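You operate a simulated robot arm through the tools that you are given. There is no shell and no other tool. Be economical: measure what you need, move in short steps, check, and stop when the job is done.

You are at the controls of a simulated robot arm. One attempt, no reset.

## Task
Close the grey drawer. Switch the black lever of the tall green fixture off. Open the brown drawer, put the yellow corner pad on the purple table away in the inside of the brown drawer and shut the drawer again. Take the green card and leave it in the yellow tray. Take the purple card and put it on the teal table. Shut the upper drawer of the chest. Press the swing button to switch it on. Open the red drawer of the purple table. Any order will do. The black lever of the tall green fixture goes to its stop.

Only the result counts: the job must be done as asked and must still hold three seconds after the hand-in. Knocking over, shifting, dropping, spilling or breaking anything else fails it.

## Robot
A 7-joint arm with a two-finger parallel gripper on a trunk, on a base that drives. Base frame: it is fixed to the floor where the robot stands at the start and does not move with it; the origin is under the middle of the robot, x ahead of it, y to its left, z up. Units: mm, rad, N and s.
With the tool pointing down near the work surface it reaches from about 300 to 720 mm from the robot's upright axis, wherever it stands. Its first joint turns from -2.897 to 2.897 rad. Places, roughly: black lever of the tall green fixture [1300, -200, 900]; brown drawer [-900, 1400, 600]; green card [2000, -750, 750]; grey drawer [600, 100, 600]; inside of the brown drawer [-900, 1400, 600]; purple card [2000, -1000, 750]; red drawer of the purple table [2100, -300, 600]; swing button [1400, -4900, 1200]; teal table [400, 700, 800]; upper drawer of the chest [3200, -6200, 1000]; yellow corner pad (6x6x4 cm) [1900, -200, 800]; yellow tray [3750, -1500, 750]. Payload 1.57 kg.
Tool frame: the origin (TCP) lies between the finger pads and is the grasp point; the fingertips stand 30 mm ahead of it; z points along the fingers, y is the line along which they close. Largest opening 80 mm; finger width 17, thickness 12; the body of the gripper, 40 by 82 mm, starts 80 mm behind the TCP.
Orientation is that of the tool frame in the base frame, as a unit quaternion [x, y, z, w]. With the fingers straight down and closing along the base's y, the tool's x points along the base's -x, its y along +y and its z along -z.

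## Interface
- The arm moves only by the tool arm_command. Its argument "deltas" is a list that holds one entry, the list of rows, each a list of 7 numbers: the turn, a rotation vector about the tool's x, y, z in units of 4 degrees (1.0 is 4 degrees), then the shift along the tool's x, y, z in units of 25 mm (1.0 is 25 mm), then the closure, from 0 (fully open) to 1 (shut). In form: [[[ax, ay, az, x, y, z, gripper], ...]]. A call has 1 to 12 rows; each row shifts and turns the commanded pose from where the row before left it, along the tool's axes as they then stand. A call with a number of a shift or a turn outside -1 to 1 is refused whole. Rows are played at 5 a second. More than 50 mm and 0.15 rad between two rows, or a gripper value outside its range, and nothing of the call is played. A pose out of reach is approached as far as the arm can. The call stops where the force on the tool passes 40 N (or 10 N more than at its start, if that is more) or the arm is blocked; 0.2 s more then pass. Each finger travels about 72 mm/s and halts on what it meets, pressing with about 37 N; the grip force reading is that of the motor and also rises with nothing between the fingers. The clock runs only during rows and for 0.2 s after the last one: add rows that do not move to give the fingers time. The reply holds the time, the measured pose of the TCP, the force on the tool along the base axes, the opening and the grip force, in the units named above and with some noise, with the torque about the TCP (base axes, N m) and any sound that the robot's microphone picked up, and new pictures: "pictures" is both (left out), scene, wrist or none.
- Cameras (640 x 400 px; columns grow to the right, rows downward): "scene" is now at [-19.3, 137.8, 1364.3]; the picture's right is [-0.04, -1.00, 0.00], its down [-0.83, 0.03, -0.56] and it looks along [0.56, -0.02, -0.83] (base axes); focal length 279 px, centre (320, 200). "wrist" rides on the gripper at [72, -7, -122] in the tool frame; the picture's right is [0.09, 1.00, 0.00], its down [-0.84, 0.08, -0.54] and it looks along [-0.54, 0.05, 0.84] (tool axes); focal length 238 px, centre (320, 200). There is no depth. A picture from a camera that has moved, and an enlarged one, comes with that camera's place and axes in the base frame and with its lens.
- slide_trunk(by): slides the trunk up (or, below 0, down) by that many mm; the arm and the scene camera ride with it, the base frame stays. It gives what a move gives, with no picture.
- base_move(legs): drives the robot by 1 to 6 legs, each [ahead, left, turn to the left] in mm, mm and rad, along the robot's own axes; the way and the turn of a leg run together, so that a leg with both is an arc; at most 1500 mm and 3.142 rad a leg. The arm and the cameras ride along, it lands a little off, and it stops where it bumps. It gives what a move gives, and a new picture of the scene camera.
- aim_head(pan, tilt): turns the head with the scene camera to pan (to the left, within 1.501 rad either way) and tilt (down, from -0.506 to 1.204), counted from straight ahead of the robot. It gives what a move gives, and a new picture of the scene camera.
- close_up(camera, box): a new picture of the part [left, top, right, bottom] of that camera's present view, enlarged. No time passes.
- hand_in(): hands the job in; it is judged then, once.

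Work in short steps. Places have to be worked out from the pictures, the camera data and where the tool is seen: move nearer, look again, correct. Check each grasp and each placing, and mend what went wrong. You have 196 turns and 260 pictures in all, those below and enlarged ones among them. Open the gripper and draw the arm clear of the work before you hand the job in, unless the task says otherwise; then end with one line.

The tools are called after "Call:" as name(argument=value, ...) on one line, values as JSON. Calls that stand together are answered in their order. arm_command: Moves the arm, as the interface text tells. Its arguments: {"type":"object","properties":{"deltas":{"type":"array"},"pictures":{"type":"string","enum":["both","scene","wrist","none"]}},"required":["deltas"]} The other tools are called the same way: slide_trunk (by) slides the trunk up or down; base_move (legs) drives the base; aim_head (pan, tilt) turns the head that bears the scene camera; close_up (camera, box) takes an enlarged picture of a part of a camera's view; hand_in () hands the job in.

At the start:

```text
t: 0.0
position: [485.0, 34.3, 862.5]
tcp_rot: [0.001, 1.0, 0.0, 0.0]
contact_force: [-0.9, -0.3, -0.2]
wrist_torque: [0.02, 0.01, 0.02]
opening: 79.8
grasp_force: 0.1
trunk travel left (down, up): [-50.0, 65.0]
robot x, y, heading: [-2.8, -2.3, 0.003]
head pan, tilt: [-0.038, 0.977]
```

scene: 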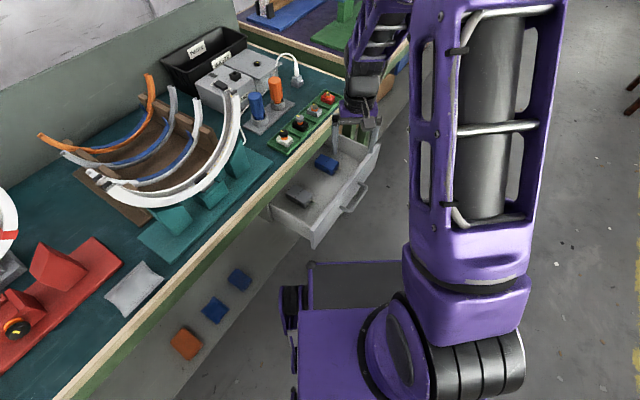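
wrist: 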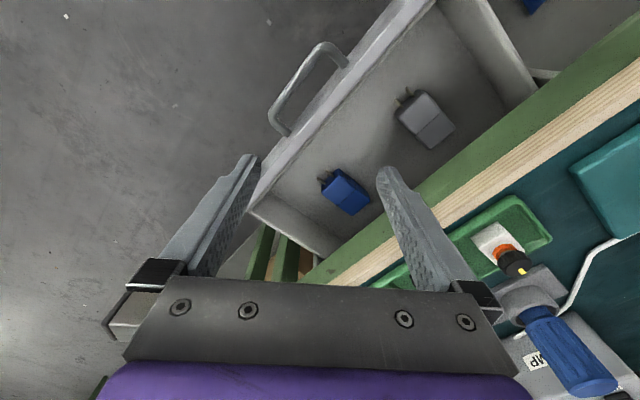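

The grey drawer is open under the teal table just below the gripper. I first look around with the head level to map the places.

Call:
aim_head(pan=0.0, tilt=0.3)

Call:
aim_head(pan=0.6, tilt=0.7)

Call:
aim_head(pan=-0.9, tilt=0.3)

```text
t: 1.1
position: [486.6, 33.7, 860.4]
tcp_rot: [0.0, 1.0, 0.0, 0.0]
contact_force: [0.0, -0.1, 0.2]
wrist_torque: [0.02, -0.04, 0.0]
opening: 80.0
grasp_force: 0.0
trunk travel left (down, up): [-50.0, 65.0]
robot x, y, heading: [1.9, -1.7, -0.004]
head pan, tilt: [0.0, 0.3]
camera scene: at [3.1, 140.5, 1422.1], right [0.0, -1.0, 0.0], down [-0.3, 0.0, -0.95], along [0.95, 0.0, -0.3], focal length 279 px, centre (320, 200)
```

scene: 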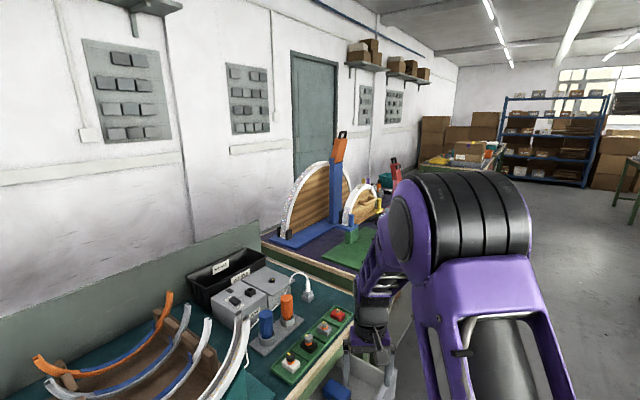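

```text
t: 2.0
position: [485.7, 34.5, 860.2]
tcp_rot: [0.001, 1.0, 0.0, 0.0]
contact_force: [-0.5, 0.1, -1.0]
wrist_torque: [-0.03, 0.01, -0.05]
opening: 80.0
grasp_force: 0.0
trunk travel left (down, up): [-50.0, 65.0]
robot x, y, heading: [0.6, -0.6, 0.002]
head pan, tilt: [0.6, 0.7]
camera scene: at [-20.2, 188.4, 1386.1], right [0.56, -0.83, 0.0], down [-0.53, -0.36, -0.77], along [0.63, 0.43, -0.64], focal length 279 px, centre (320, 200)
```

scene: 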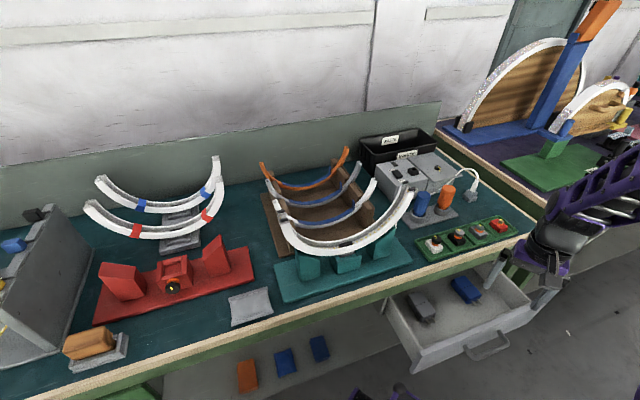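

```text
t: 3.6
position: [485.7, 34.2, 860.4]
tcp_rot: [0.0, 1.0, 0.0, 0.0]
contact_force: [-0.5, -1.1, 0.2]
wrist_torque: [0.01, -0.01, -0.01]
opening: 80.1
grasp_force: 0.0
trunk travel left (down, up): [-50.0, 65.0]
robot x, y, heading: [-2.0, -2.3, -0.0]
head pan, tilt: [-0.901, 0.3]
camera scene: at [-32.3, 67.4, 1422.2], right [-0.78, -0.62, 0.0], down [-0.18, 0.23, -0.96], along [0.59, -0.75, -0.3], focal length 279 px, centre (320, 200)
```

scene: 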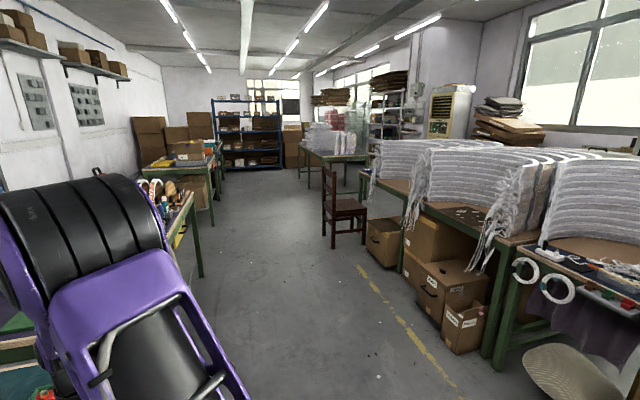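

The table edge runs along about (0.81,-0.58) and the drawer comes out along (-0.58,-0.81). I turn the hand so the camera faces the drawer from the aisle side and close the fingers.

Call:
arm_command(deltas=[[[0, 0, -1, 0, 0, 0, 0.5], [0, 0, -1, 0, 0, 0, 1], [0, 0, -1, 0, 0, 0, 1], [0, 0, -1, 0, 0, 0, 1], [0, 0, -1, 0, 0, 0, 1], [0, 0, -1, 0, 0, 0, 1], [0, 0, -1, 0, 0, 0, 1], [0, 0, -1, 0, 0, 0, 1], [0, 0, -1, 0, 0, 0, 1], [0, 0, -1, 0, 0, 0, 1], [0, 0, -1, 0, 0, 0, 1], [0, 0, -1, 0, 0, 0, 1]]], pictures="none")

Call:
arm_command(deltas=[[[0, 0, -1, 0.5, 0, 0, 1], [0, 0, -0.6, 1, 0, 0, 1], [0, 0, 0, 1, 0, 0, 1], [0, 0, 0, 1, 0, 0, 1], [0, 0, 0, 1, 0, 0, 1]]], pictures="wrist")

Call:
aim_head(pan=0.1, tilt=0.9)

```text
t: 6.2
position: [485.6, 34.9, 861.7]
tcp_rot: [-0.408, 0.913, 0.0, 0.0]
contact_force: [0.5, 0.0, -0.5]
wrist_torque: [0.01, -0.01, 0.02]
opening: 0.0
grasp_force: 21.5
trunk travel left (down, up): [-50.0, 65.0]
robot x, y, heading: [-1.6, -0.3, -0.006]
head pan, tilt: [-0.901, 0.3]
```

```text
t: 7.5
position: [418.1, -54.9, 860.1]
tcp_rot: [-0.457, 0.889, 0.0, 0.0]
contact_force: [-0.3, 0.5, 0.4]
wrist_torque: [-0.03, -0.05, -0.02]
opening: 0.1
grasp_force: 21.0
trunk travel left (down, up): [-50.0, 65.0]
robot x, y, heading: [-2.7, -1.6, -0.003]
head pan, tilt: [-0.901, 0.3]
camera wrist: at [383.0, -117.5, 981.5], right [-0.86, 0.5, 0.0], down [0.42, 0.73, 0.54], along [0.27, 0.47, -0.84], focal length 238 px, centre (320, 200)
```

wrist: 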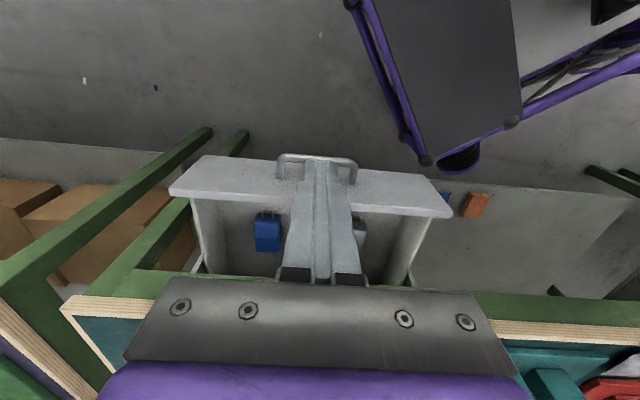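

```text
t: 8.7
position: [419.2, -55.8, 859.9]
tcp_rot: [-0.457, 0.889, -0.001, 0.0]
contact_force: [0.0, 0.0, 0.0]
wrist_torque: [0.02, -0.01, -0.01]
opening: 0.2
grasp_force: 21.6
trunk travel left (down, up): [-50.0, 65.0]
robot x, y, heading: [-2.2, 1.6, 0.003]
head pan, tilt: [0.099, 0.901]
camera scene: at [-15.1, 147.9, 1369.9], right [0.1, -1.0, 0.0], down [-0.78, -0.08, -0.62], along [0.62, 0.06, -0.78], focal length 279 px, centre (320, 200)
```

scene: 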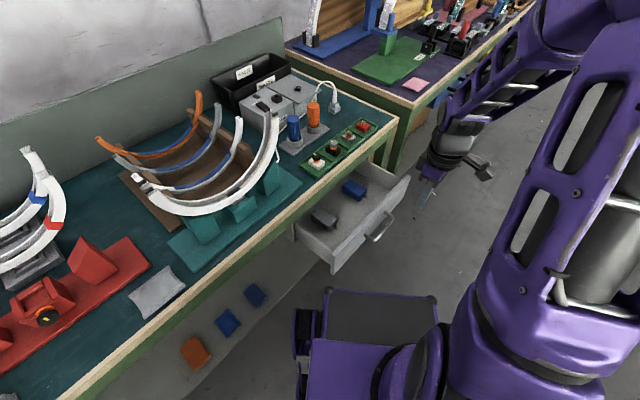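

The handle bar is at about (457,3,645), roughly 70 mm ahead of the tool along the push direction. I tilt the fingers 40° forward, then go down in front of it.

Call:
arm_command(deltas=[[[0, -1, 0, 0, 0, 0, 1], [0, -1, 0, 0, 0, 0, 1], [0, -1, 0, 0, 0, 0, 1], [0, -1, 0, 0, 0, 0, 1], [0, -1, 0, 0, 0, 0, 1], [0, -1, 0, 0, 0, 0, 1], [0, -1, 0, 0, 0, 0, 1], [0, -1, 0, 0, 0, 0, 1], [0, -1, 0, 0, 0, 0, 1], [0, -1, 0, 0, 0, 0, 1]]], pictures="none")

Call:
arm_command(deltas=[[[0, 0, 0, 0.643, 0, 0.766, 1], [0, 0, 0, 0.643, 0, 0.766, 1], [0, 0, 0, 0.643, 0, 0.766, 1], [0, 0, 0, 0.643, 0, 0.766, 1], [0, 0, 0, 0.643, 0, 0.766, 1], [0, 0, 0, 0.643, 0, 0.766, 1], [0, 0, 0, 0.643, 0, 0.766, 1], [0, 0, 0, 0, 0, 0, 1]]], pictures="both")

```text
t: 10.9
position: [418.9, -55.1, 861.0]
tcp_rot: [-0.43, 0.835, 0.156, 0.305]
contact_force: [-0.5, 0.2, 0.7]
wrist_torque: [-0.03, 0.0, 0.02]
opening: 0.1
grasp_force: 21.1
trunk travel left (down, up): [-50.0, 65.0]
robot x, y, heading: [-0.9, -2.3, -0.001]
head pan, tilt: [0.099, 0.901]
```

```text
t: 12.7
position: [417.2, -56.2, 684.8]
tcp_rot: [-0.43, 0.836, 0.157, 0.304]
contact_force: [-0.6, -0.6, 0.4]
wrist_torque: [0.0, 0.01, -0.04]
opening: 0.0
grasp_force: 21.3
trunk travel left (down, up): [-50.0, 65.0]
robot x, y, heading: [0.5, 0.2, -0.001]
head pan, tilt: [0.099, 0.901]
camera scene: at [-15.2, 148.0, 1369.9], right [0.1, -1.0, 0.0], down [-0.78, -0.08, -0.62], along [0.62, 0.06, -0.78], focal length 279 px, centre (320, 200)
camera wrist: at [345.5, -168.0, 731.7], right [-0.85, 0.52, -0.06], down [0.11, 0.28, 0.95], along [0.51, 0.8, -0.3], focal length 238 px, centre (320, 200)
```

scene: 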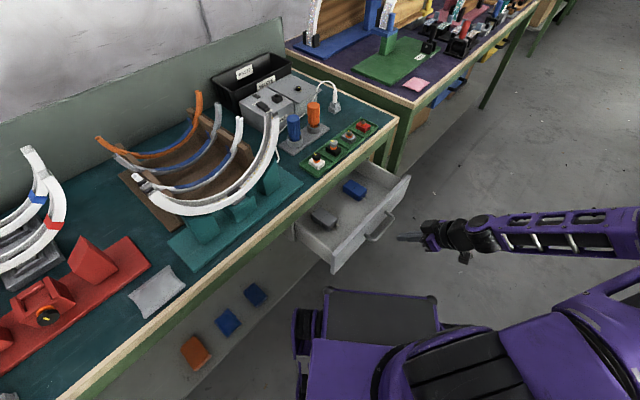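
wrist: 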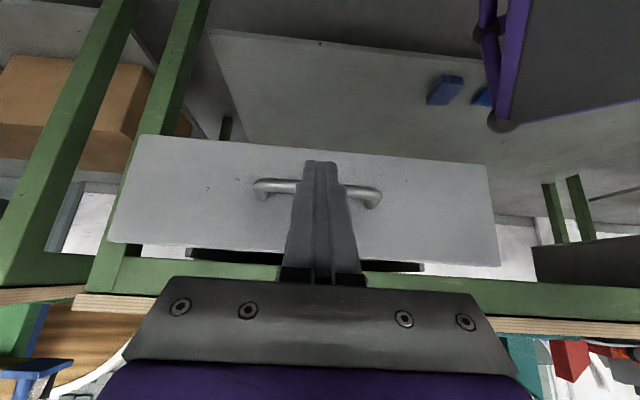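

Fingertips stand centred just above the handle, in front of the drawer front. I push along the drawer direction.

Call:
arm_command(deltas=[[[0, 0, 0, -0.766, 0, 0.643, 1], [0, 0, 0, -0.766, 0, 0.643, 1], [0, 0, 0, -0.766, 0, 0.643, 1], [0, 0, 0, -0.766, 0, 0.643, 1], [0, 0, 0, -0.766, 0, 0.643, 1], [0, 0, 0, -0.766, 0, 0.643, 1]]], pictures="both")

```text
t: 14.1
position: [504.6, 66.6, 684.8]
tcp_rot: [-0.429, 0.836, 0.157, 0.305]
contact_force: [-0.6, -0.1, -0.1]
wrist_torque: [0.0, -0.02, 0.02]
opening: 0.0
grasp_force: 21.5
trunk travel left (down, up): [-50.0, 65.0]
robot x, y, heading: [-3.7, -1.3, -0.006]
head pan, tilt: [0.099, 0.901]
camera scene: at [-15.2, 147.9, 1369.9], right [0.1, -0.99, 0.0], down [-0.78, -0.08, -0.62], along [0.62, 0.06, -0.78], focal length 279 px, centre (320, 200)
camera wrist: at [433.5, -45.0, 732.1], right [-0.85, 0.52, -0.06], down [0.11, 0.28, 0.95], along [0.52, 0.8, -0.3], focal length 238 px, centre (320, 200)
```

scene: 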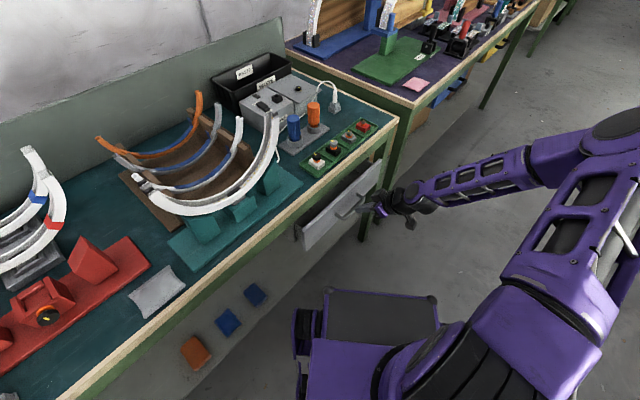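
wrist: 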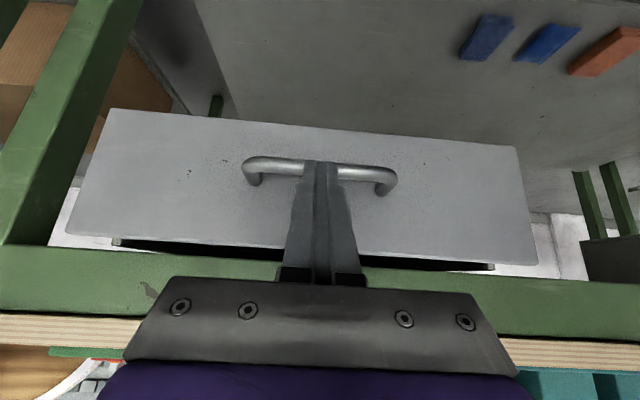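

The drawer moves in with the push. I continue in small steps.

Call:
arm_command(deltas=[[[0, 0, 0, -0.766, 0, 0.643, 1], [0, 0, 0, -0.766, 0, 0.643, 1], [0, 0, 0, 0, 0, 0, 1]]], pictures="both")

```text
t: 14.7
position: [528.4, 97.8, 686.2]
tcp_rot: [-0.431, 0.837, 0.155, 0.301]
contact_force: [-9.0, -6.0, 15.5]
wrist_torque: [0.11, 0.03, 0.15]
opening: 0.2
grasp_force: 21.8
trunk travel left (down, up): [-50.0, 65.0]
robot x, y, heading: [-0.2, -2.1, -0.005]
head pan, tilt: [0.099, 0.901]
stopped in row 3: the force on the tool passed its limit at 51 N (the readings are from after the stop); the commanded pose is now the measured one
camera scene: at [-16.6, 147.3, 1370.2], right [0.1, -1.0, 0.0], down [-0.78, -0.08, -0.62], along [0.62, 0.06, -0.78], focal length 279 px, centre (320, 200)
camera wrist: at [457.1, -13.3, 733.5], right [-0.85, 0.52, -0.06], down [0.11, 0.29, 0.95], along [0.51, 0.8, -0.3], focal length 238 px, centre (320, 200)
```

scene: 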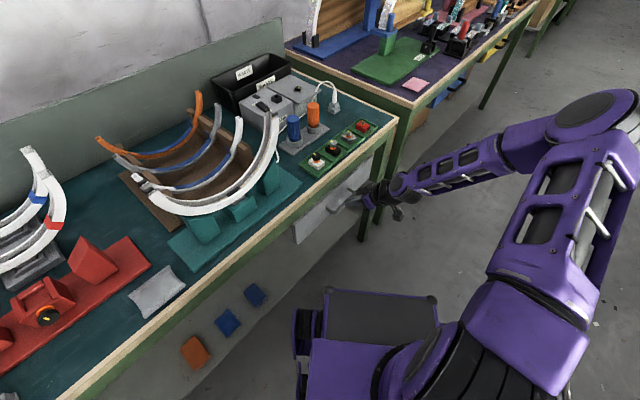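
wrist: 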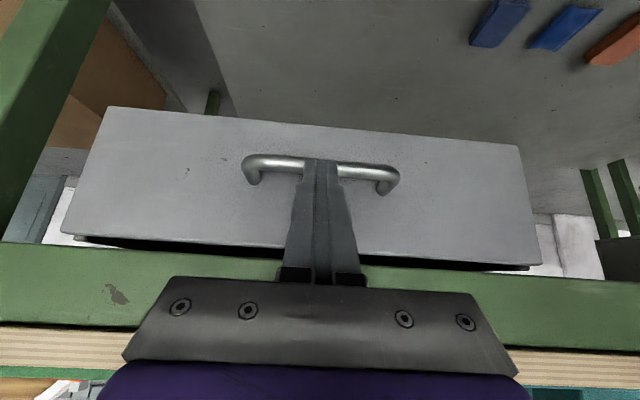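

Pushing stopped at 51 N. I check closely whether the drawer is flush or the hand is against the table edge.

Call:
close_up(camera="scene", box=[260, 130, 440, 260])

Call:
close_up(camera="wrist", box=[0, 180, 300, 360])

```text
3.08 times, centred on (350, 195) of scene
camera zoom: at [-16.6, 147.3, 1370.2], right [0.1, -1.0, 0.0], down [-0.78, -0.08, -0.62], along [0.62, 0.06, -0.78], focal length 859 px, centre (228, 215)
```

zoom: 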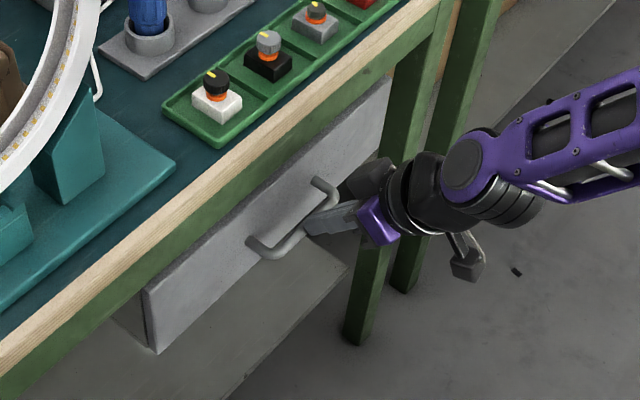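

```text
2.13 times, centred on (150, 270) of wrist
camera zoom: at [457.1, -13.3, 733.5], right [-0.85, 0.52, -0.06], down [0.11, 0.29, 0.95], along [0.51, 0.8, -0.3], focal length 508 px, centre (683, 51)
```

zoom: 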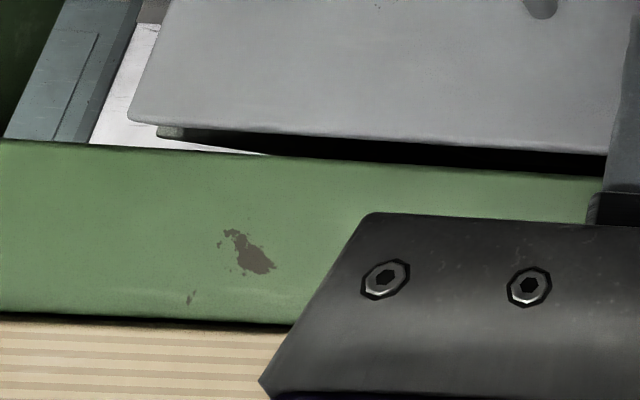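

The front looks level with the rail. I press once more to confirm that it is at its stop.

Call:
arm_command(deltas=[[[0, 0, 0, -0.4, 0, 0.33, 1], [0, 0, 0, -0.4, 0, 0.33, 1], [0, 0, 0, -0.2, 0, 0.16, 1], [0, 0, 0, 0, 0, 0, 1]]], pictures="wrist")

```text
t: 15.0
position: [529.3, 98.6, 685.5]
tcp_rot: [-0.431, 0.837, 0.155, 0.299]
contact_force: [-13.2, -9.3, 22.8]
wrist_torque: [0.23, 0.05, 0.11]
opening: 0.0
grasp_force: 21.6
trunk travel left (down, up): [-50.0, 65.0]
robot x, y, heading: [0.0, -1.9, 0.0]
head pan, tilt: [0.099, 0.901]
stopped in row 1: the force on the tool passed its limit at 53 N (the readings are from after the stop); the commanded pose is now the measured one
camera wrist: at [457.3, -13.1, 734.2], right [-0.85, 0.52, -0.06], down [0.11, 0.29, 0.95], along [0.51, 0.8, -0.31], focal length 238 px, centre (320, 200)
```

wrist: 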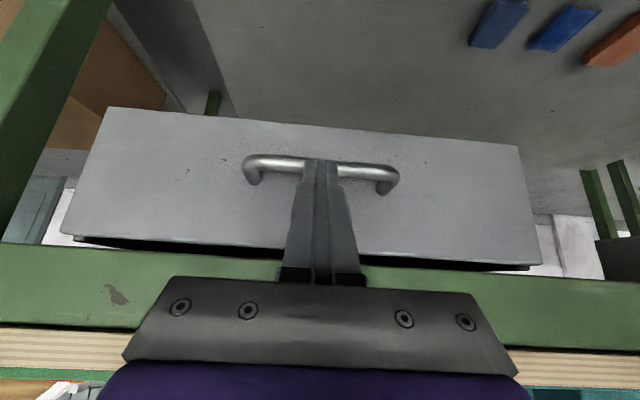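

I zoom onto the left end of the drawer front to judge how far it still stands out.

Call:
close_up(camera="scene", box=[280, 190, 344, 230])

```text
10.00 times, centred on (312, 210) of scene
camera zoom: at [-17.5, 146.8, 1370.2], right [0.1, -1.0, 0.0], down [-0.78, -0.08, -0.62], along [0.62, 0.06, -0.78], focal length 2792 px, centre (400, 100)
```

zoom: 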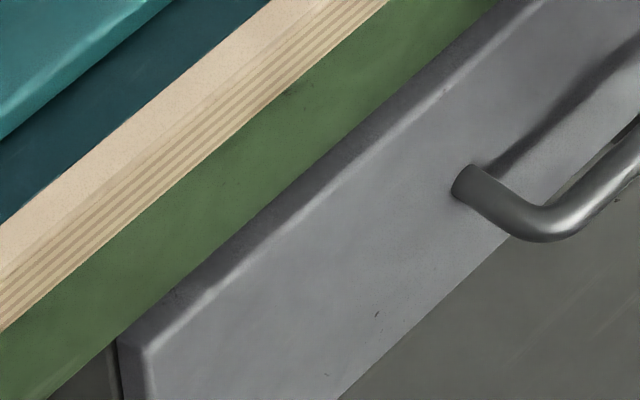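

The drawer is at its stop with the front overlaying the frame. I back the hand out and raise it.

Call:
arm_command(deltas=[[[0, 0, 0, 0.766, 0, -0.643, 1], [0, 0, 0, 0.766, 0, -0.643, 1], [0, 0, 0, 0.766, 0, -0.643, 1], [0, 0, 0, 0.766, 0, -0.643, 1], [0, 0, 0, -0.643, 0, -0.766, 1], [0, 0, 0, -0.643, 0, -0.766, 1], [0, 0, 0, -0.643, 0, -0.766, 1], [0, 0, 0, -0.643, 0, -0.766, 1], [0, 0, 0, -0.643, 0, -0.766, 1], [0, 0, 0, -0.643, 0, -0.766, 1], [0, 0, 0, -0.643, 0, -0.766, 1], [0, 0, 0, -0.643, 0, -0.766, 1]]], pictures="scene")

Call:
arm_command(deltas=[[[0, 0, 0, -0.643, 0, -0.766, 1], [0, 0, 0, -0.643, 0, -0.766, 1], [0, 0, 0, -0.643, 0, -0.766, 1], [0, 0, 0, -0.643, 0, -0.766, 1]]], pictures="none")

```text
t: 17.6
position: [473.2, 20.6, 886.7]
tcp_rot: [-0.43, 0.838, 0.155, 0.298]
contact_force: [0.5, 1.1, -0.3]
wrist_torque: [-0.02, 0.02, 0.02]
opening: 0.1
grasp_force: 21.5
trunk travel left (down, up): [-50.0, 65.0]
robot x, y, heading: [1.7, -3.2, -0.003]
head pan, tilt: [0.099, 0.901]
camera scene: at [-15.1, 147.7, 1369.9], right [0.1, -1.0, 0.0], down [-0.78, -0.08, -0.62], along [0.62, 0.06, -0.78], focal length 279 px, centre (320, 200)
```

scene: 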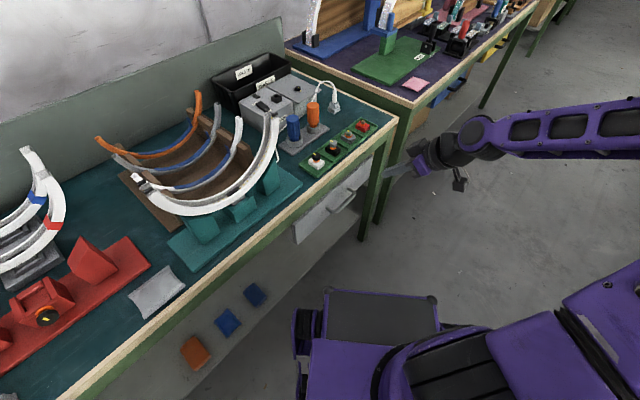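

```text
t: 18.6
position: [474.4, 22.0, 985.0]
tcp_rot: [-0.431, 0.838, 0.154, 0.297]
contact_force: [0.0, -0.2, -0.2]
wrist_torque: [0.0, -0.01, 0.03]
opening: 0.3
grasp_force: 21.5
trunk travel left (down, up): [-50.0, 65.0]
robot x, y, heading: [1.6, -0.5, 0.002]
head pan, tilt: [0.099, 0.901]
```

Drawer is shut. Now I turn parallel to the table edge and drive towards the purple table, looking left.

Call:
base_move(legs=[[0, 0, -0.62], [700, 0, 0]])

Call:
aim_head(pan=0.7, tilt=0.5)

```text
t: 24.2
position: [977.6, -660.6, 985.3]
tcp_rot: [-0.159, 0.929, 0.058, 0.33]
contact_force: [0.3, 0.4, 0.5]
wrist_torque: [-0.03, 0.0, 0.02]
opening: 0.1
grasp_force: 21.1
trunk travel left (down, up): [-50.0, 65.0]
robot x, y, heading: [574.6, -407.9, -0.611]
head pan, tilt: [0.099, 0.901]
camera scene: at [648.0, -277.2, 1369.9], right [-0.49, -0.87, 0.0], down [-0.68, 0.38, -0.62], along [0.54, -0.3, -0.78], focal length 279 px, centre (320, 200)
```

scene: 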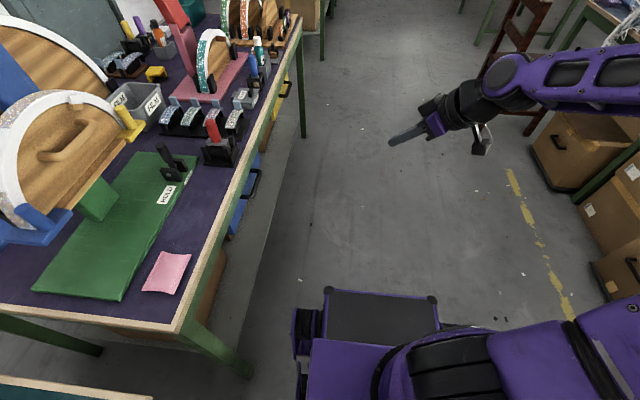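

```text
t: 25.2
position: [976.6, -661.4, 984.7]
tcp_rot: [-0.16, 0.928, 0.058, 0.33]
contact_force: [0.1, 0.1, 0.1]
wrist_torque: [0.0, 0.0, -0.01]
opening: 0.0
grasp_force: 21.2
trunk travel left (down, up): [-50.0, 65.0]
robot x, y, heading: [574.7, -406.7, -0.609]
head pan, tilt: [0.7, 0.499]
camera scene: at [672.9, -232.3, 1403.7], right [0.09, -1.0, 0.0], down [-0.48, -0.04, -0.88], along [0.87, 0.08, -0.48], focal length 279 px, centre (320, 200)
```

scene: 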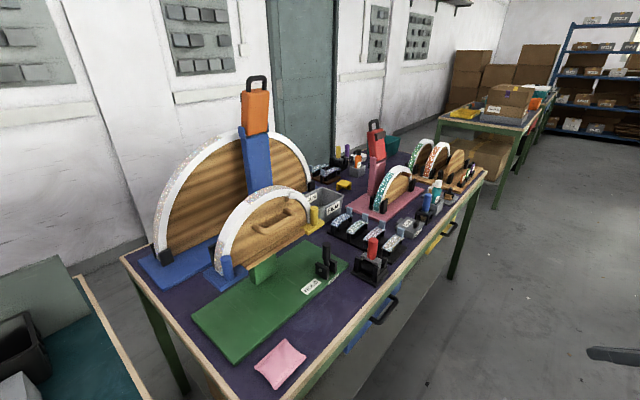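

A green fixture with a black lever and label, and a yellow thing near the jars, can be seen. I enlarge both.

Call:
close_up(camera="scene", box=[180, 180, 400, 318])

Call:
close_up(camera="scene", box=[290, 120, 490, 245])

```text
2.90 times, centred on (290, 249) of scene
camera zoom: at [672.9, -232.3, 1403.7], right [0.09, -1.0, 0.0], down [-0.48, -0.04, -0.88], along [0.87, 0.08, -0.48], focal length 809 px, centre (407, 58)
```

zoom: 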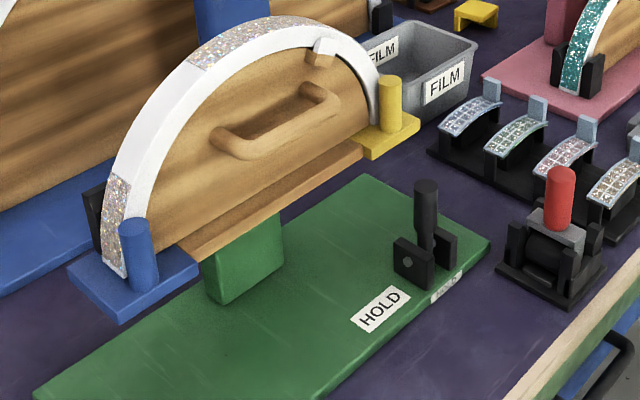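

```text
3.20 times, centred on (390, 182) of scene
camera zoom: at [672.9, -232.3, 1403.7], right [0.09, -1.0, 0.0], down [-0.48, -0.04, -0.88], along [0.87, 0.08, -0.48], focal length 893 px, centre (96, 256)
```

zoom: 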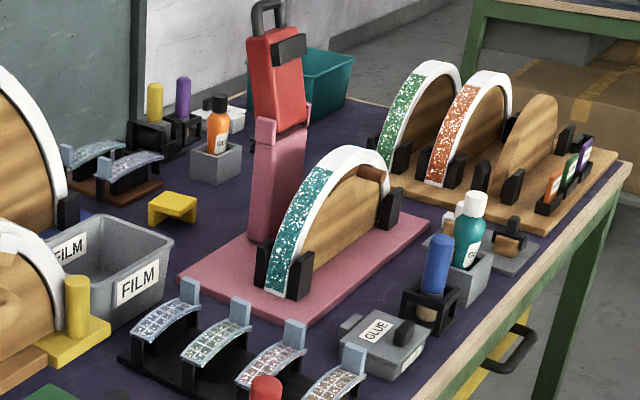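

The yellow corner pad stands behind the film bin, and the lever is at about (1340,-190,850). I drive further along so that the lever is left of the robot.

Call:
base_move(legs=[[420, 0, 0]])

Call:
aim_head(pan=1.3, tilt=0.75)

```text
t: 27.8
position: [1320.5, -903.1, 985.1]
tcp_rot: [-0.157, 0.929, 0.058, 0.331]
contact_force: [-0.8, 0.5, 0.2]
wrist_torque: [0.01, 0.01, 0.01]
opening: 0.0
grasp_force: 21.0
trunk travel left (down, up): [-50.0, 65.0]
robot x, y, heading: [919.5, -648.9, -0.613]
head pan, tilt: [0.7, 0.499]
camera scene: at [1017.0, -474.0, 1403.8], right [0.09, -1.0, 0.0], down [-0.48, -0.04, -0.88], along [0.87, 0.08, -0.48], focal length 279 px, centre (320, 200)
```

scene: 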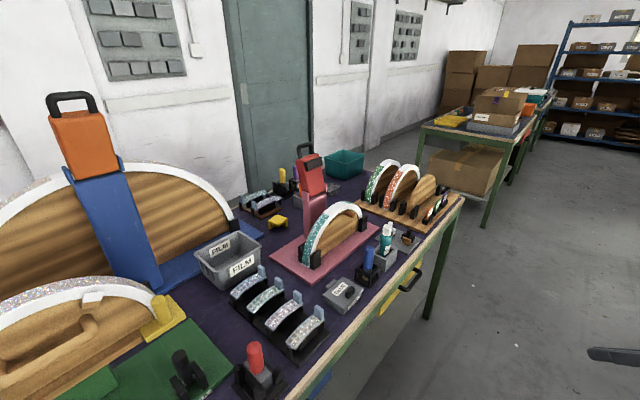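

```text
t: 28.8
position: [1320.9, -903.6, 984.2]
tcp_rot: [-0.157, 0.928, 0.057, 0.332]
contact_force: [-0.7, 0.5, 0.0]
wrist_torque: [0.01, -0.02, -0.01]
opening: 0.1
grasp_force: 21.7
trunk travel left (down, up): [-50.0, 65.0]
robot x, y, heading: [921.0, -647.2, -0.613]
head pan, tilt: [1.3, 0.75]
camera scene: at [990.6, -429.3, 1381.8], right [0.63, -0.77, 0.0], down [-0.53, -0.43, -0.73], along [0.57, 0.46, -0.68], focal length 279 px, centre (320, 200)
```

scene: 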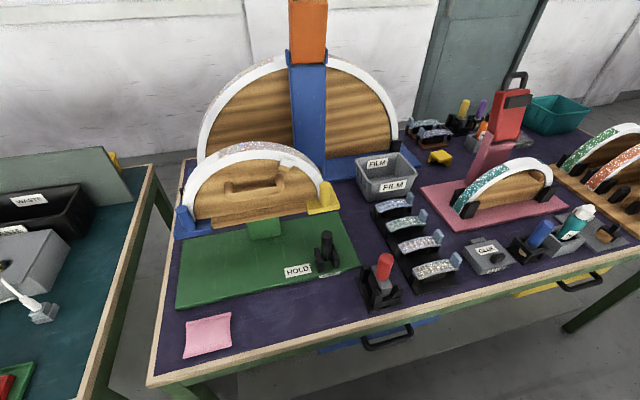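

Call:
close_up(camera="scene", box=[270, 210, 366, 270])

Call:
close_up(camera="scene", box=[400, 120, 500, 182])

```text
6.67 times, centred on (318, 240) of scene
camera zoom: at [990.6, -429.3, 1381.8], right [0.63, -0.77, 0.0], down [-0.53, -0.43, -0.73], along [0.57, 0.46, -0.68], focal length 1861 px, centre (333, -67)
```

zoom: 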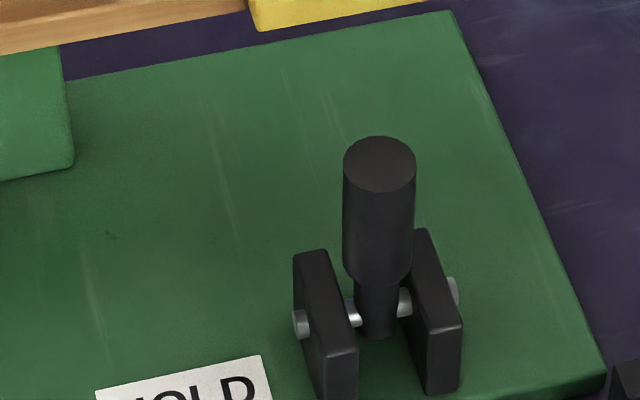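

```text
6.40 times, centred on (450, 151) of scene
camera zoom: at [990.6, -429.3, 1381.8], right [0.63, -0.77, 0.0], down [-0.53, -0.43, -0.73], along [0.57, 0.46, -0.68], focal length 1787 px, centre (-512, 514)
```

zoom: 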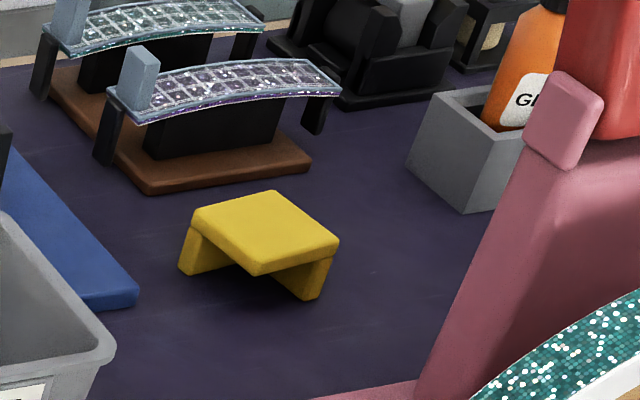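

The lever swings toward/away from me. I turn the hand to face the table and swing the arm to the left in front of the lever for a close wrist view.

Call:
arm_command(deltas=[[[-0.627, 0, -0.747, 0, 0, 0, 1], [-0.627, 0, -0.747, 0, 0, 0, 1], [-0.627, 0, -0.747, 0, 0, 0, 1], [-0.627, 0, -0.747, 0, 0, 0, 1], [-0.627, 0, -0.747, 0, 0, 0, 1], [-0.627, 0, -0.747, 0, 0, 0, 1], [-0.627, 0, -0.747, 0, 0, 0, 1], [-0.627, 0, -0.747, 0, 0, 0, 1], [-0.627, 0, -0.747, 0, 0, 0, 1]]], pictures="none")

Call:
arm_command(deltas=[[[0, 0, 0, -0.766, 1, 0.643, 1], [0, 0, 0, -0.766, 1, 0.643, 1], [0, 0, 0, -0.766, 1, 0.643, 1], [0, 0, 0, -0.766, 1, 0.643, 1], [0, 0, 0, -0.766, 1, 0.643, 1], [0, 0, 0, -0.766, 1, 0.643, 1], [0, 0, 0, -0.766, 1, 0.643, 1], [0, 0, 0, -0.766, 1, 0.643, 1], [0, 0, 0, -0.766, 1, 0.643, 1], [0, 0, 0, -0.766, 1, 0.643, 1], [0, 0, 0, -0.766, 1, 0.643, 1], [0, 0, 0, -0.766, 1, 0.643, 1]]], pictures="none")

Call:
arm_command(deltas=[[[0, 0, 0, 0, 1, 0, 1], [0, 0, 0, 0, 1, 0, 1], [0, 0, 0, 0, 1, 0, 1], [0, 0, 0, 0, 1, 0, 1]]], pictures="both")

```text
t: 30.8
position: [1320.4, -902.6, 984.6]
tcp_rot: [-0.43, 0.837, 0.16, 0.297]
contact_force: [-0.6, -0.5, 0.4]
wrist_torque: [-0.02, 0.01, 0.02]
opening: 0.0
grasp_force: 21.6
trunk travel left (down, up): [-50.0, 65.0]
robot x, y, heading: [920.7, -652.9, -0.617]
head pan, tilt: [1.3, 0.75]
```

```text
t: 33.4
position: [1252.6, -485.4, 986.3]
tcp_rot: [-0.429, 0.838, 0.159, 0.297]
contact_force: [-0.6, -0.5, 0.0]
wrist_torque: [0.03, -0.03, 0.0]
opening: 0.0
grasp_force: 21.7
trunk travel left (down, up): [-50.0, 65.0]
robot x, y, heading: [919.0, -648.3, -0.616]
head pan, tilt: [1.3, 0.75]
```

```text
t: 34.4
position: [1205.1, -411.3, 1007.3]
tcp_rot: [-0.429, 0.838, 0.159, 0.297]
contact_force: [0.9, -0.6, 0.4]
wrist_torque: [0.05, -0.03, 0.02]
opening: 0.0
grasp_force: 21.2
out of reach, approached as far as the arm can: row 1, 2, 3, 4
trunk travel left (down, up): [-50.0, 65.0]
robot x, y, heading: [918.1, -647.5, -0.614]
head pan, tilt: [1.3, 0.75]
camera scene: at [990.6, -429.4, 1381.8], right [0.63, -0.77, 0.0], down [-0.53, -0.43, -0.73], along [0.57, 0.46, -0.68], focal length 279 px, centre (320, 200)
camera wrist: at [1133.8, -522.5, 1056.5], right [-0.85, 0.52, -0.05], down [0.12, 0.29, 0.95], along [0.51, 0.8, -0.31], focal length 238 px, centre (320, 200)
```

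scene: 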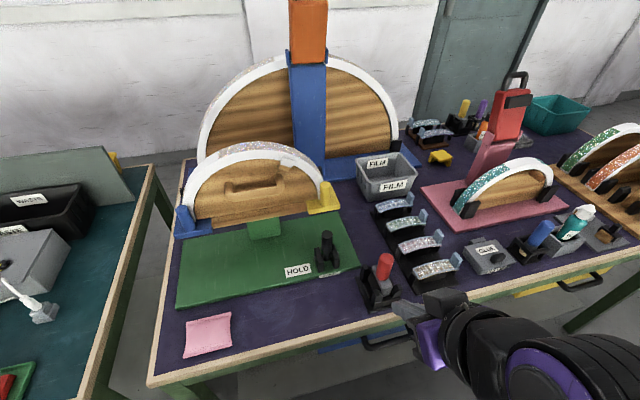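
wrist: 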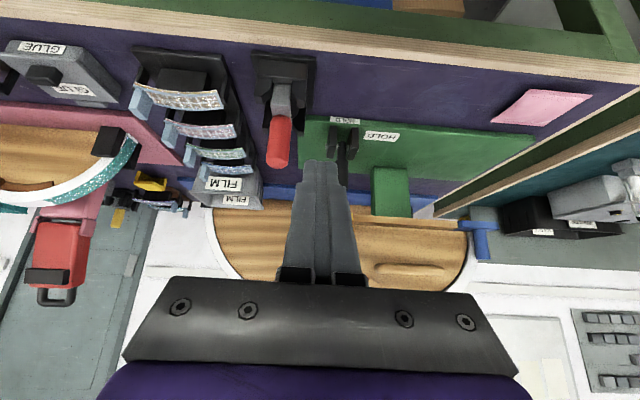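

I zoom on the lever's labels in the wrist view.

Call:
close_up(camera="wrist", box=[270, 80, 430, 180])

Call:
close_up(camera="scene", box=[310, 230, 374, 270])

```text
4.00 times, centred on (350, 130) of wrist
camera zoom: at [1133.8, -522.5, 1056.5], right [-0.85, 0.52, -0.05], down [0.12, 0.29, 0.95], along [0.51, 0.8, -0.31], focal length 953 px, centre (200, 480)
```

zoom: 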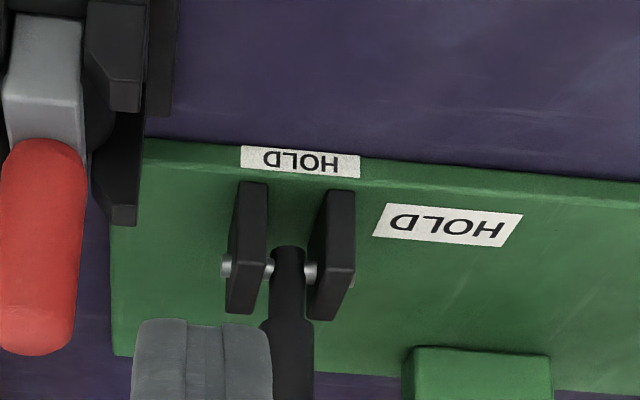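

```text
10.00 times, centred on (342, 250) of scene
camera zoom: at [990.6, -429.4, 1381.8], right [0.63, -0.77, 0.0], down [-0.53, -0.43, -0.73], along [0.57, 0.46, -0.68], focal length 2792 px, centre (100, -300)
```

zoom: 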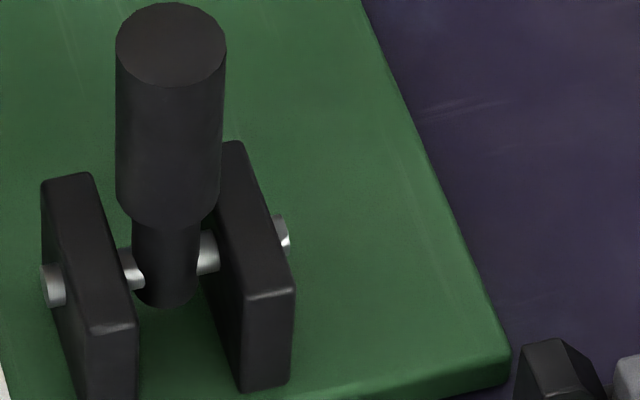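

The labels only name the fixture. To see which way the lever leans I need a side view, so I back up a bit and look from the side.

Call:
base_move(legs=[[-330, 0, 0]])

Call:
aim_head(pan=0.75, tilt=0.6)

Call:
close_up(camera="scene", box=[240, 180, 400, 280])

```text
t: 36.6
position: [934.9, -221.2, 1009.4]
tcp_rot: [-0.431, 0.837, 0.158, 0.297]
contact_force: [0.5, 0.3, 0.0]
wrist_torque: [-0.01, -0.02, -0.02]
opening: 0.1
grasp_force: 21.5
trunk travel left (down, up): [-50.0, 65.0]
robot x, y, heading: [651.2, -462.6, -0.611]
head pan, tilt: [1.3, 0.75]
camera scene: at [721.0, -239.9, 1381.8], right [0.64, -0.77, 0.0], down [-0.53, -0.43, -0.73], along [0.56, 0.46, -0.68], focal length 279 px, centre (320, 200)
```

scene: 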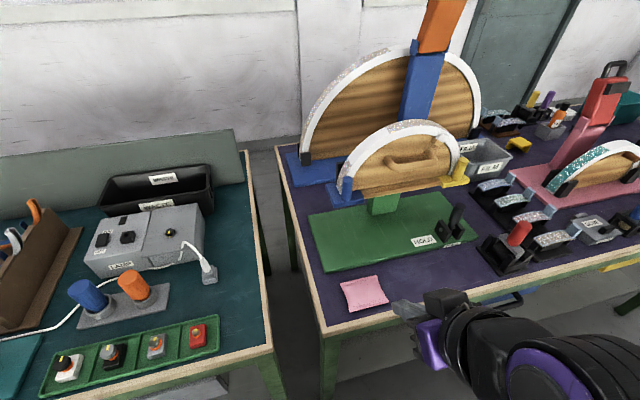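

```text
t: 37.6
position: [934.1, -220.6, 1008.1]
tcp_rot: [-0.431, 0.838, 0.159, 0.296]
contact_force: [0.1, -0.3, 0.0]
wrist_torque: [0.03, -0.01, -0.01]
opening: 0.0
grasp_force: 20.6
trunk travel left (down, up): [-50.0, 65.0]
robot x, y, heading: [651.7, -461.0, -0.606]
head pan, tilt: [0.75, 0.6]
camera scene: at [744.4, -280.2, 1394.7], right [0.14, -0.99, 0.0], down [-0.56, -0.08, -0.82], along [0.82, 0.11, -0.57], focal length 279 px, centre (320, 200)
```

scene: 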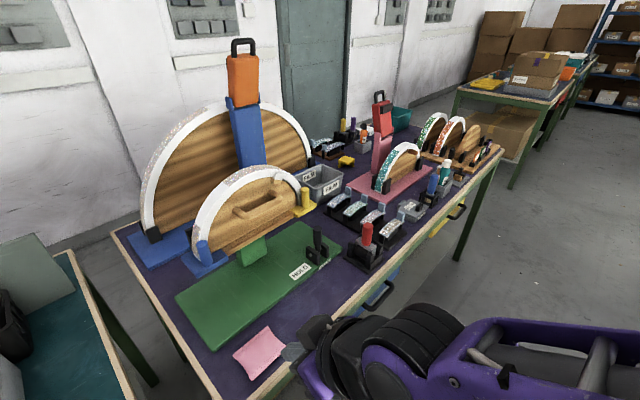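

```text
4.00 times, centred on (320, 230) of scene
camera zoom: at [744.4, -280.2, 1394.7], right [0.14, -0.99, 0.0], down [-0.56, -0.08, -0.82], along [0.82, 0.11, -0.57], focal length 1117 px, centre (320, 80)
```

zoom: 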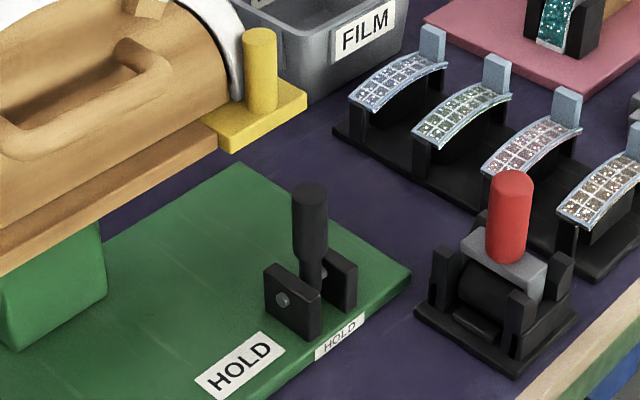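

The lever stands upright, with its top at about (1299,-200,923), and pivots about the edge direction. I drive forward so the hand lines up with it.

Call:
base_move(legs=[[282, 0, 0]])

Call:
aim_head(pan=1.2, tilt=0.75)

Call:
arm_command(deltas=[[[0, 0, 0, 0.643, 0, 0.766, 1], [0, 0, 0, 0.643, 0, 0.766, 1], [0, 0, 0, 0.643, 0, 0.766, 1], [0, 0, 0, -0.766, 0, 0.643, 1], [0, 0, 0, -0.766, 0, 0.643, 1], [0, 0, 0, -0.766, 0, 0.643, 1], [0, 0, 0, -0.766, 0, 0.643, 1]]], pictures="both")

```text
t: 39.5
position: [1163.3, -382.1, 1009.4]
tcp_rot: [-0.431, 0.837, 0.159, 0.297]
contact_force: [-0.2, -0.6, -0.7]
wrist_torque: [-0.02, 0.0, -0.03]
opening: 0.0
grasp_force: 21.5
trunk travel left (down, up): [-50.0, 65.0]
robot x, y, heading: [878.1, -617.5, -0.607]
head pan, tilt: [0.75, 0.6]
camera scene: at [973.9, -441.3, 1394.7], right [0.14, -0.99, 0.0], down [-0.56, -0.08, -0.83], along [0.82, 0.11, -0.56], focal length 279 px, centre (320, 200)
```

scene: 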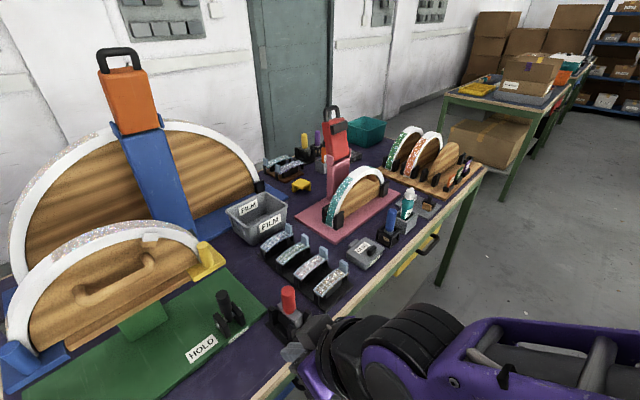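

```text
t: 40.4
position: [1164.3, -381.6, 1009.0]
tcp_rot: [-0.431, 0.837, 0.159, 0.296]
contact_force: [0.7, -0.9, 0.8]
wrist_torque: [0.02, -0.01, 0.01]
opening: 0.0
grasp_force: 21.0
trunk travel left (down, up): [-50.0, 65.0]
robot x, y, heading: [877.0, -618.0, -0.613]
head pan, tilt: [1.201, 0.75]
camera scene: at [955.4, -407.6, 1381.8], right [0.56, -0.83, 0.0], down [-0.57, -0.38, -0.73], along [0.61, 0.41, -0.68], focal length 279 px, centre (320, 200)
```

scene: 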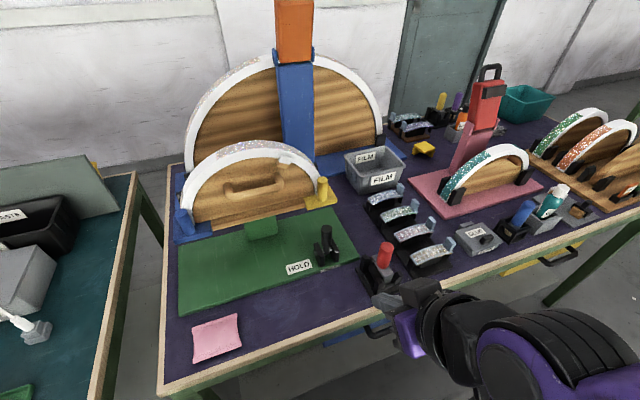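

```text
t: 42.0
position: [1250.0, -285.1, 945.3]
tcp_rot: [-0.427, 0.84, 0.159, 0.296]
contact_force: [0.0, -0.8, 0.2]
wrist_torque: [0.01, 0.01, -0.01]
opening: 0.0
grasp_force: 21.3
out of reach, approached as far as the arm can: row 1, 2, 3
trunk travel left (down, up): [-50.0, 65.0]
robot x, y, heading: [880.3, -621.8, -0.611]
head pan, tilt: [1.201, 0.75]
camera scene: at [943.4, -394.2, 1381.0], right [0.72, -0.69, 0.0], down [-0.48, -0.5, -0.72], along [0.5, 0.52, -0.69], focal length 279 px, centre (320, 200)
camera wrist: at [1178.3, -397.2, 993.1], right [-0.85, 0.53, -0.05], down [0.13, 0.29, 0.95], along [0.51, 0.8, -0.31], focal length 238 px, centre (320, 200)
```

scene: 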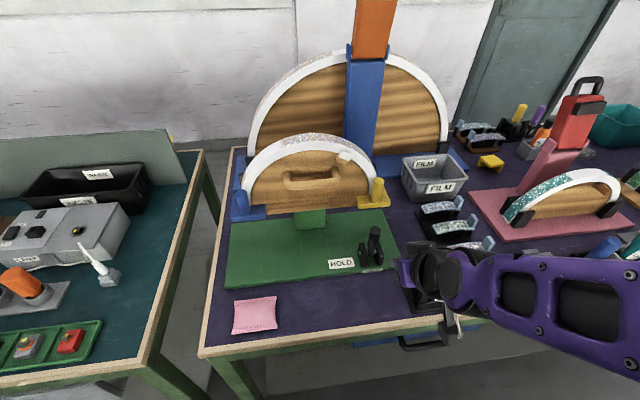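
wrist: 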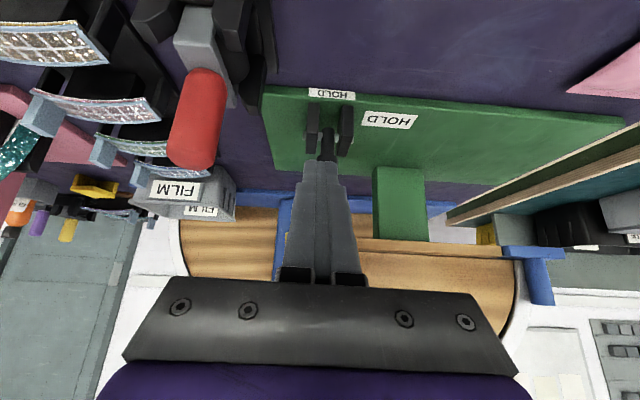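

The fingertips point at the lever, about 65 mm short of it. I lower to the upper handle height and advance to just before contact.

Call:
arm_command(deltas=[[[0, 0, 0, 0.45, 0.2, 0.54, 1], [0, 0, 0, 0.45, 0.2, 0.54, 1], [0, 0, 0, -0.766, 0, 0.643, 1], [0, 0, 0, -0.766, 0, 0.643, 1], [0, 0, 0, 0, 0, 0, 1]]], pictures="both")

```text
t: 43.2
position: [1275.1, -242.0, 912.2]
tcp_rot: [-0.422, 0.841, 0.156, 0.3]
contact_force: [-0.1, 0.4, 0.0]
wrist_torque: [0.03, 0.0, -0.01]
opening: 0.2
grasp_force: 21.3
trunk travel left (down, up): [-50.0, 65.0]
robot x, y, heading: [878.6, -621.5, -0.61]
head pan, tilt: [1.201, 0.75]
camera scene: at [932.2, -381.0, 1387.9], right [0.85, -0.53, 0.0], down [-0.33, -0.53, -0.78], along [0.42, 0.66, -0.63], focal length 279 px, centre (320, 200)
camera wrist: at [1202.3, -354.0, 959.7], right [-0.84, 0.54, -0.05], down [0.12, 0.28, 0.95], along [0.52, 0.8, -0.3], focal length 238 px, centre (320, 200)
```

scene: 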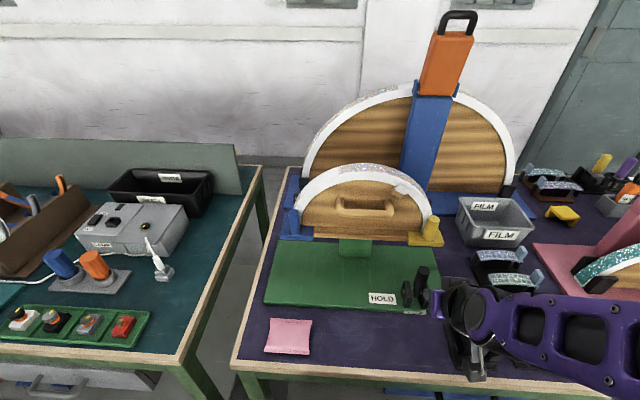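
wrist: 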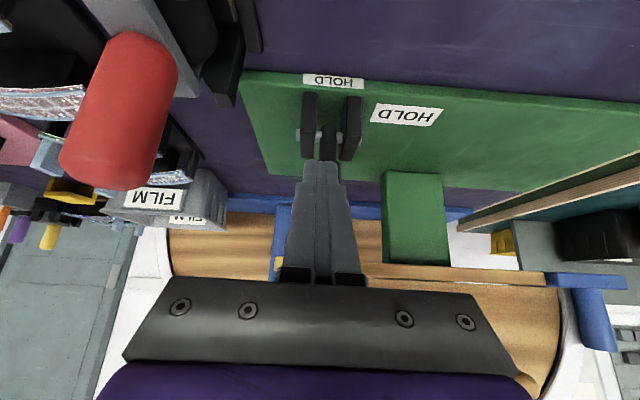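

Nearly at the lever. I push forward gently.

Call:
arm_command(deltas=[[[0, 0, 0, -0.4, 0, 0.33, 1], [0, 0, 0, -0.4, 0, 0.33, 1], [0, 0, 0, -0.4, 0, 0.33, 1], [0, 0, 0, -0.4, 0, 0.33, 1], [0, 0, 0, 0, 0, 0, 1]]], pictures="both")

```text
t: 43.9
position: [1298.2, -233.7, 909.3]
tcp_rot: [-0.412, 0.848, 0.15, 0.297]
contact_force: [0.2, -0.2, 0.1]
wrist_torque: [0.0, -0.04, 0.01]
opening: 0.1
grasp_force: 21.0
trunk travel left (down, up): [-50.0, 65.0]
robot x, y, heading: [880.5, -618.5, -0.614]
head pan, tilt: [1.201, 0.75]
stopped in row 3: the force on the tool passed its limit at 53 N (the readings are from after the stop); the commanded pose is now the measured one
camera scene: at [933.7, -380.4, 1390.5], right [0.84, -0.54, 0.0], down [-0.33, -0.51, -0.8], along [0.43, 0.67, -0.6], focal length 279 px, centre (320, 200)
camera wrist: at [1223.8, -342.7, 959.2], right [-0.83, 0.55, -0.05], down [0.14, 0.29, 0.95], along [0.54, 0.78, -0.31], focal length 238 px, centre (320, 200)
```

scene: 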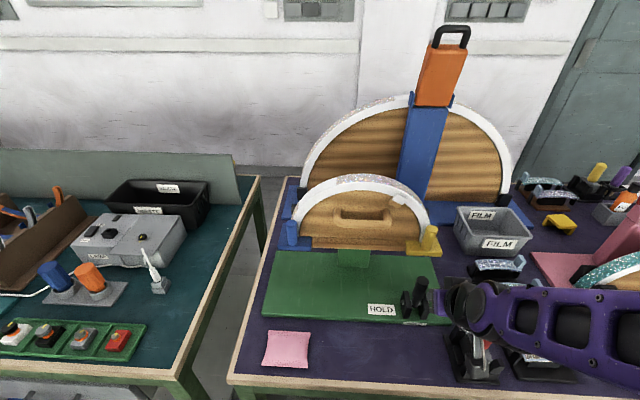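
wrist: 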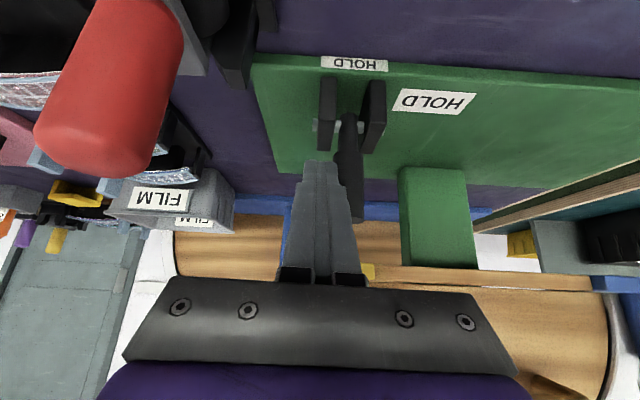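

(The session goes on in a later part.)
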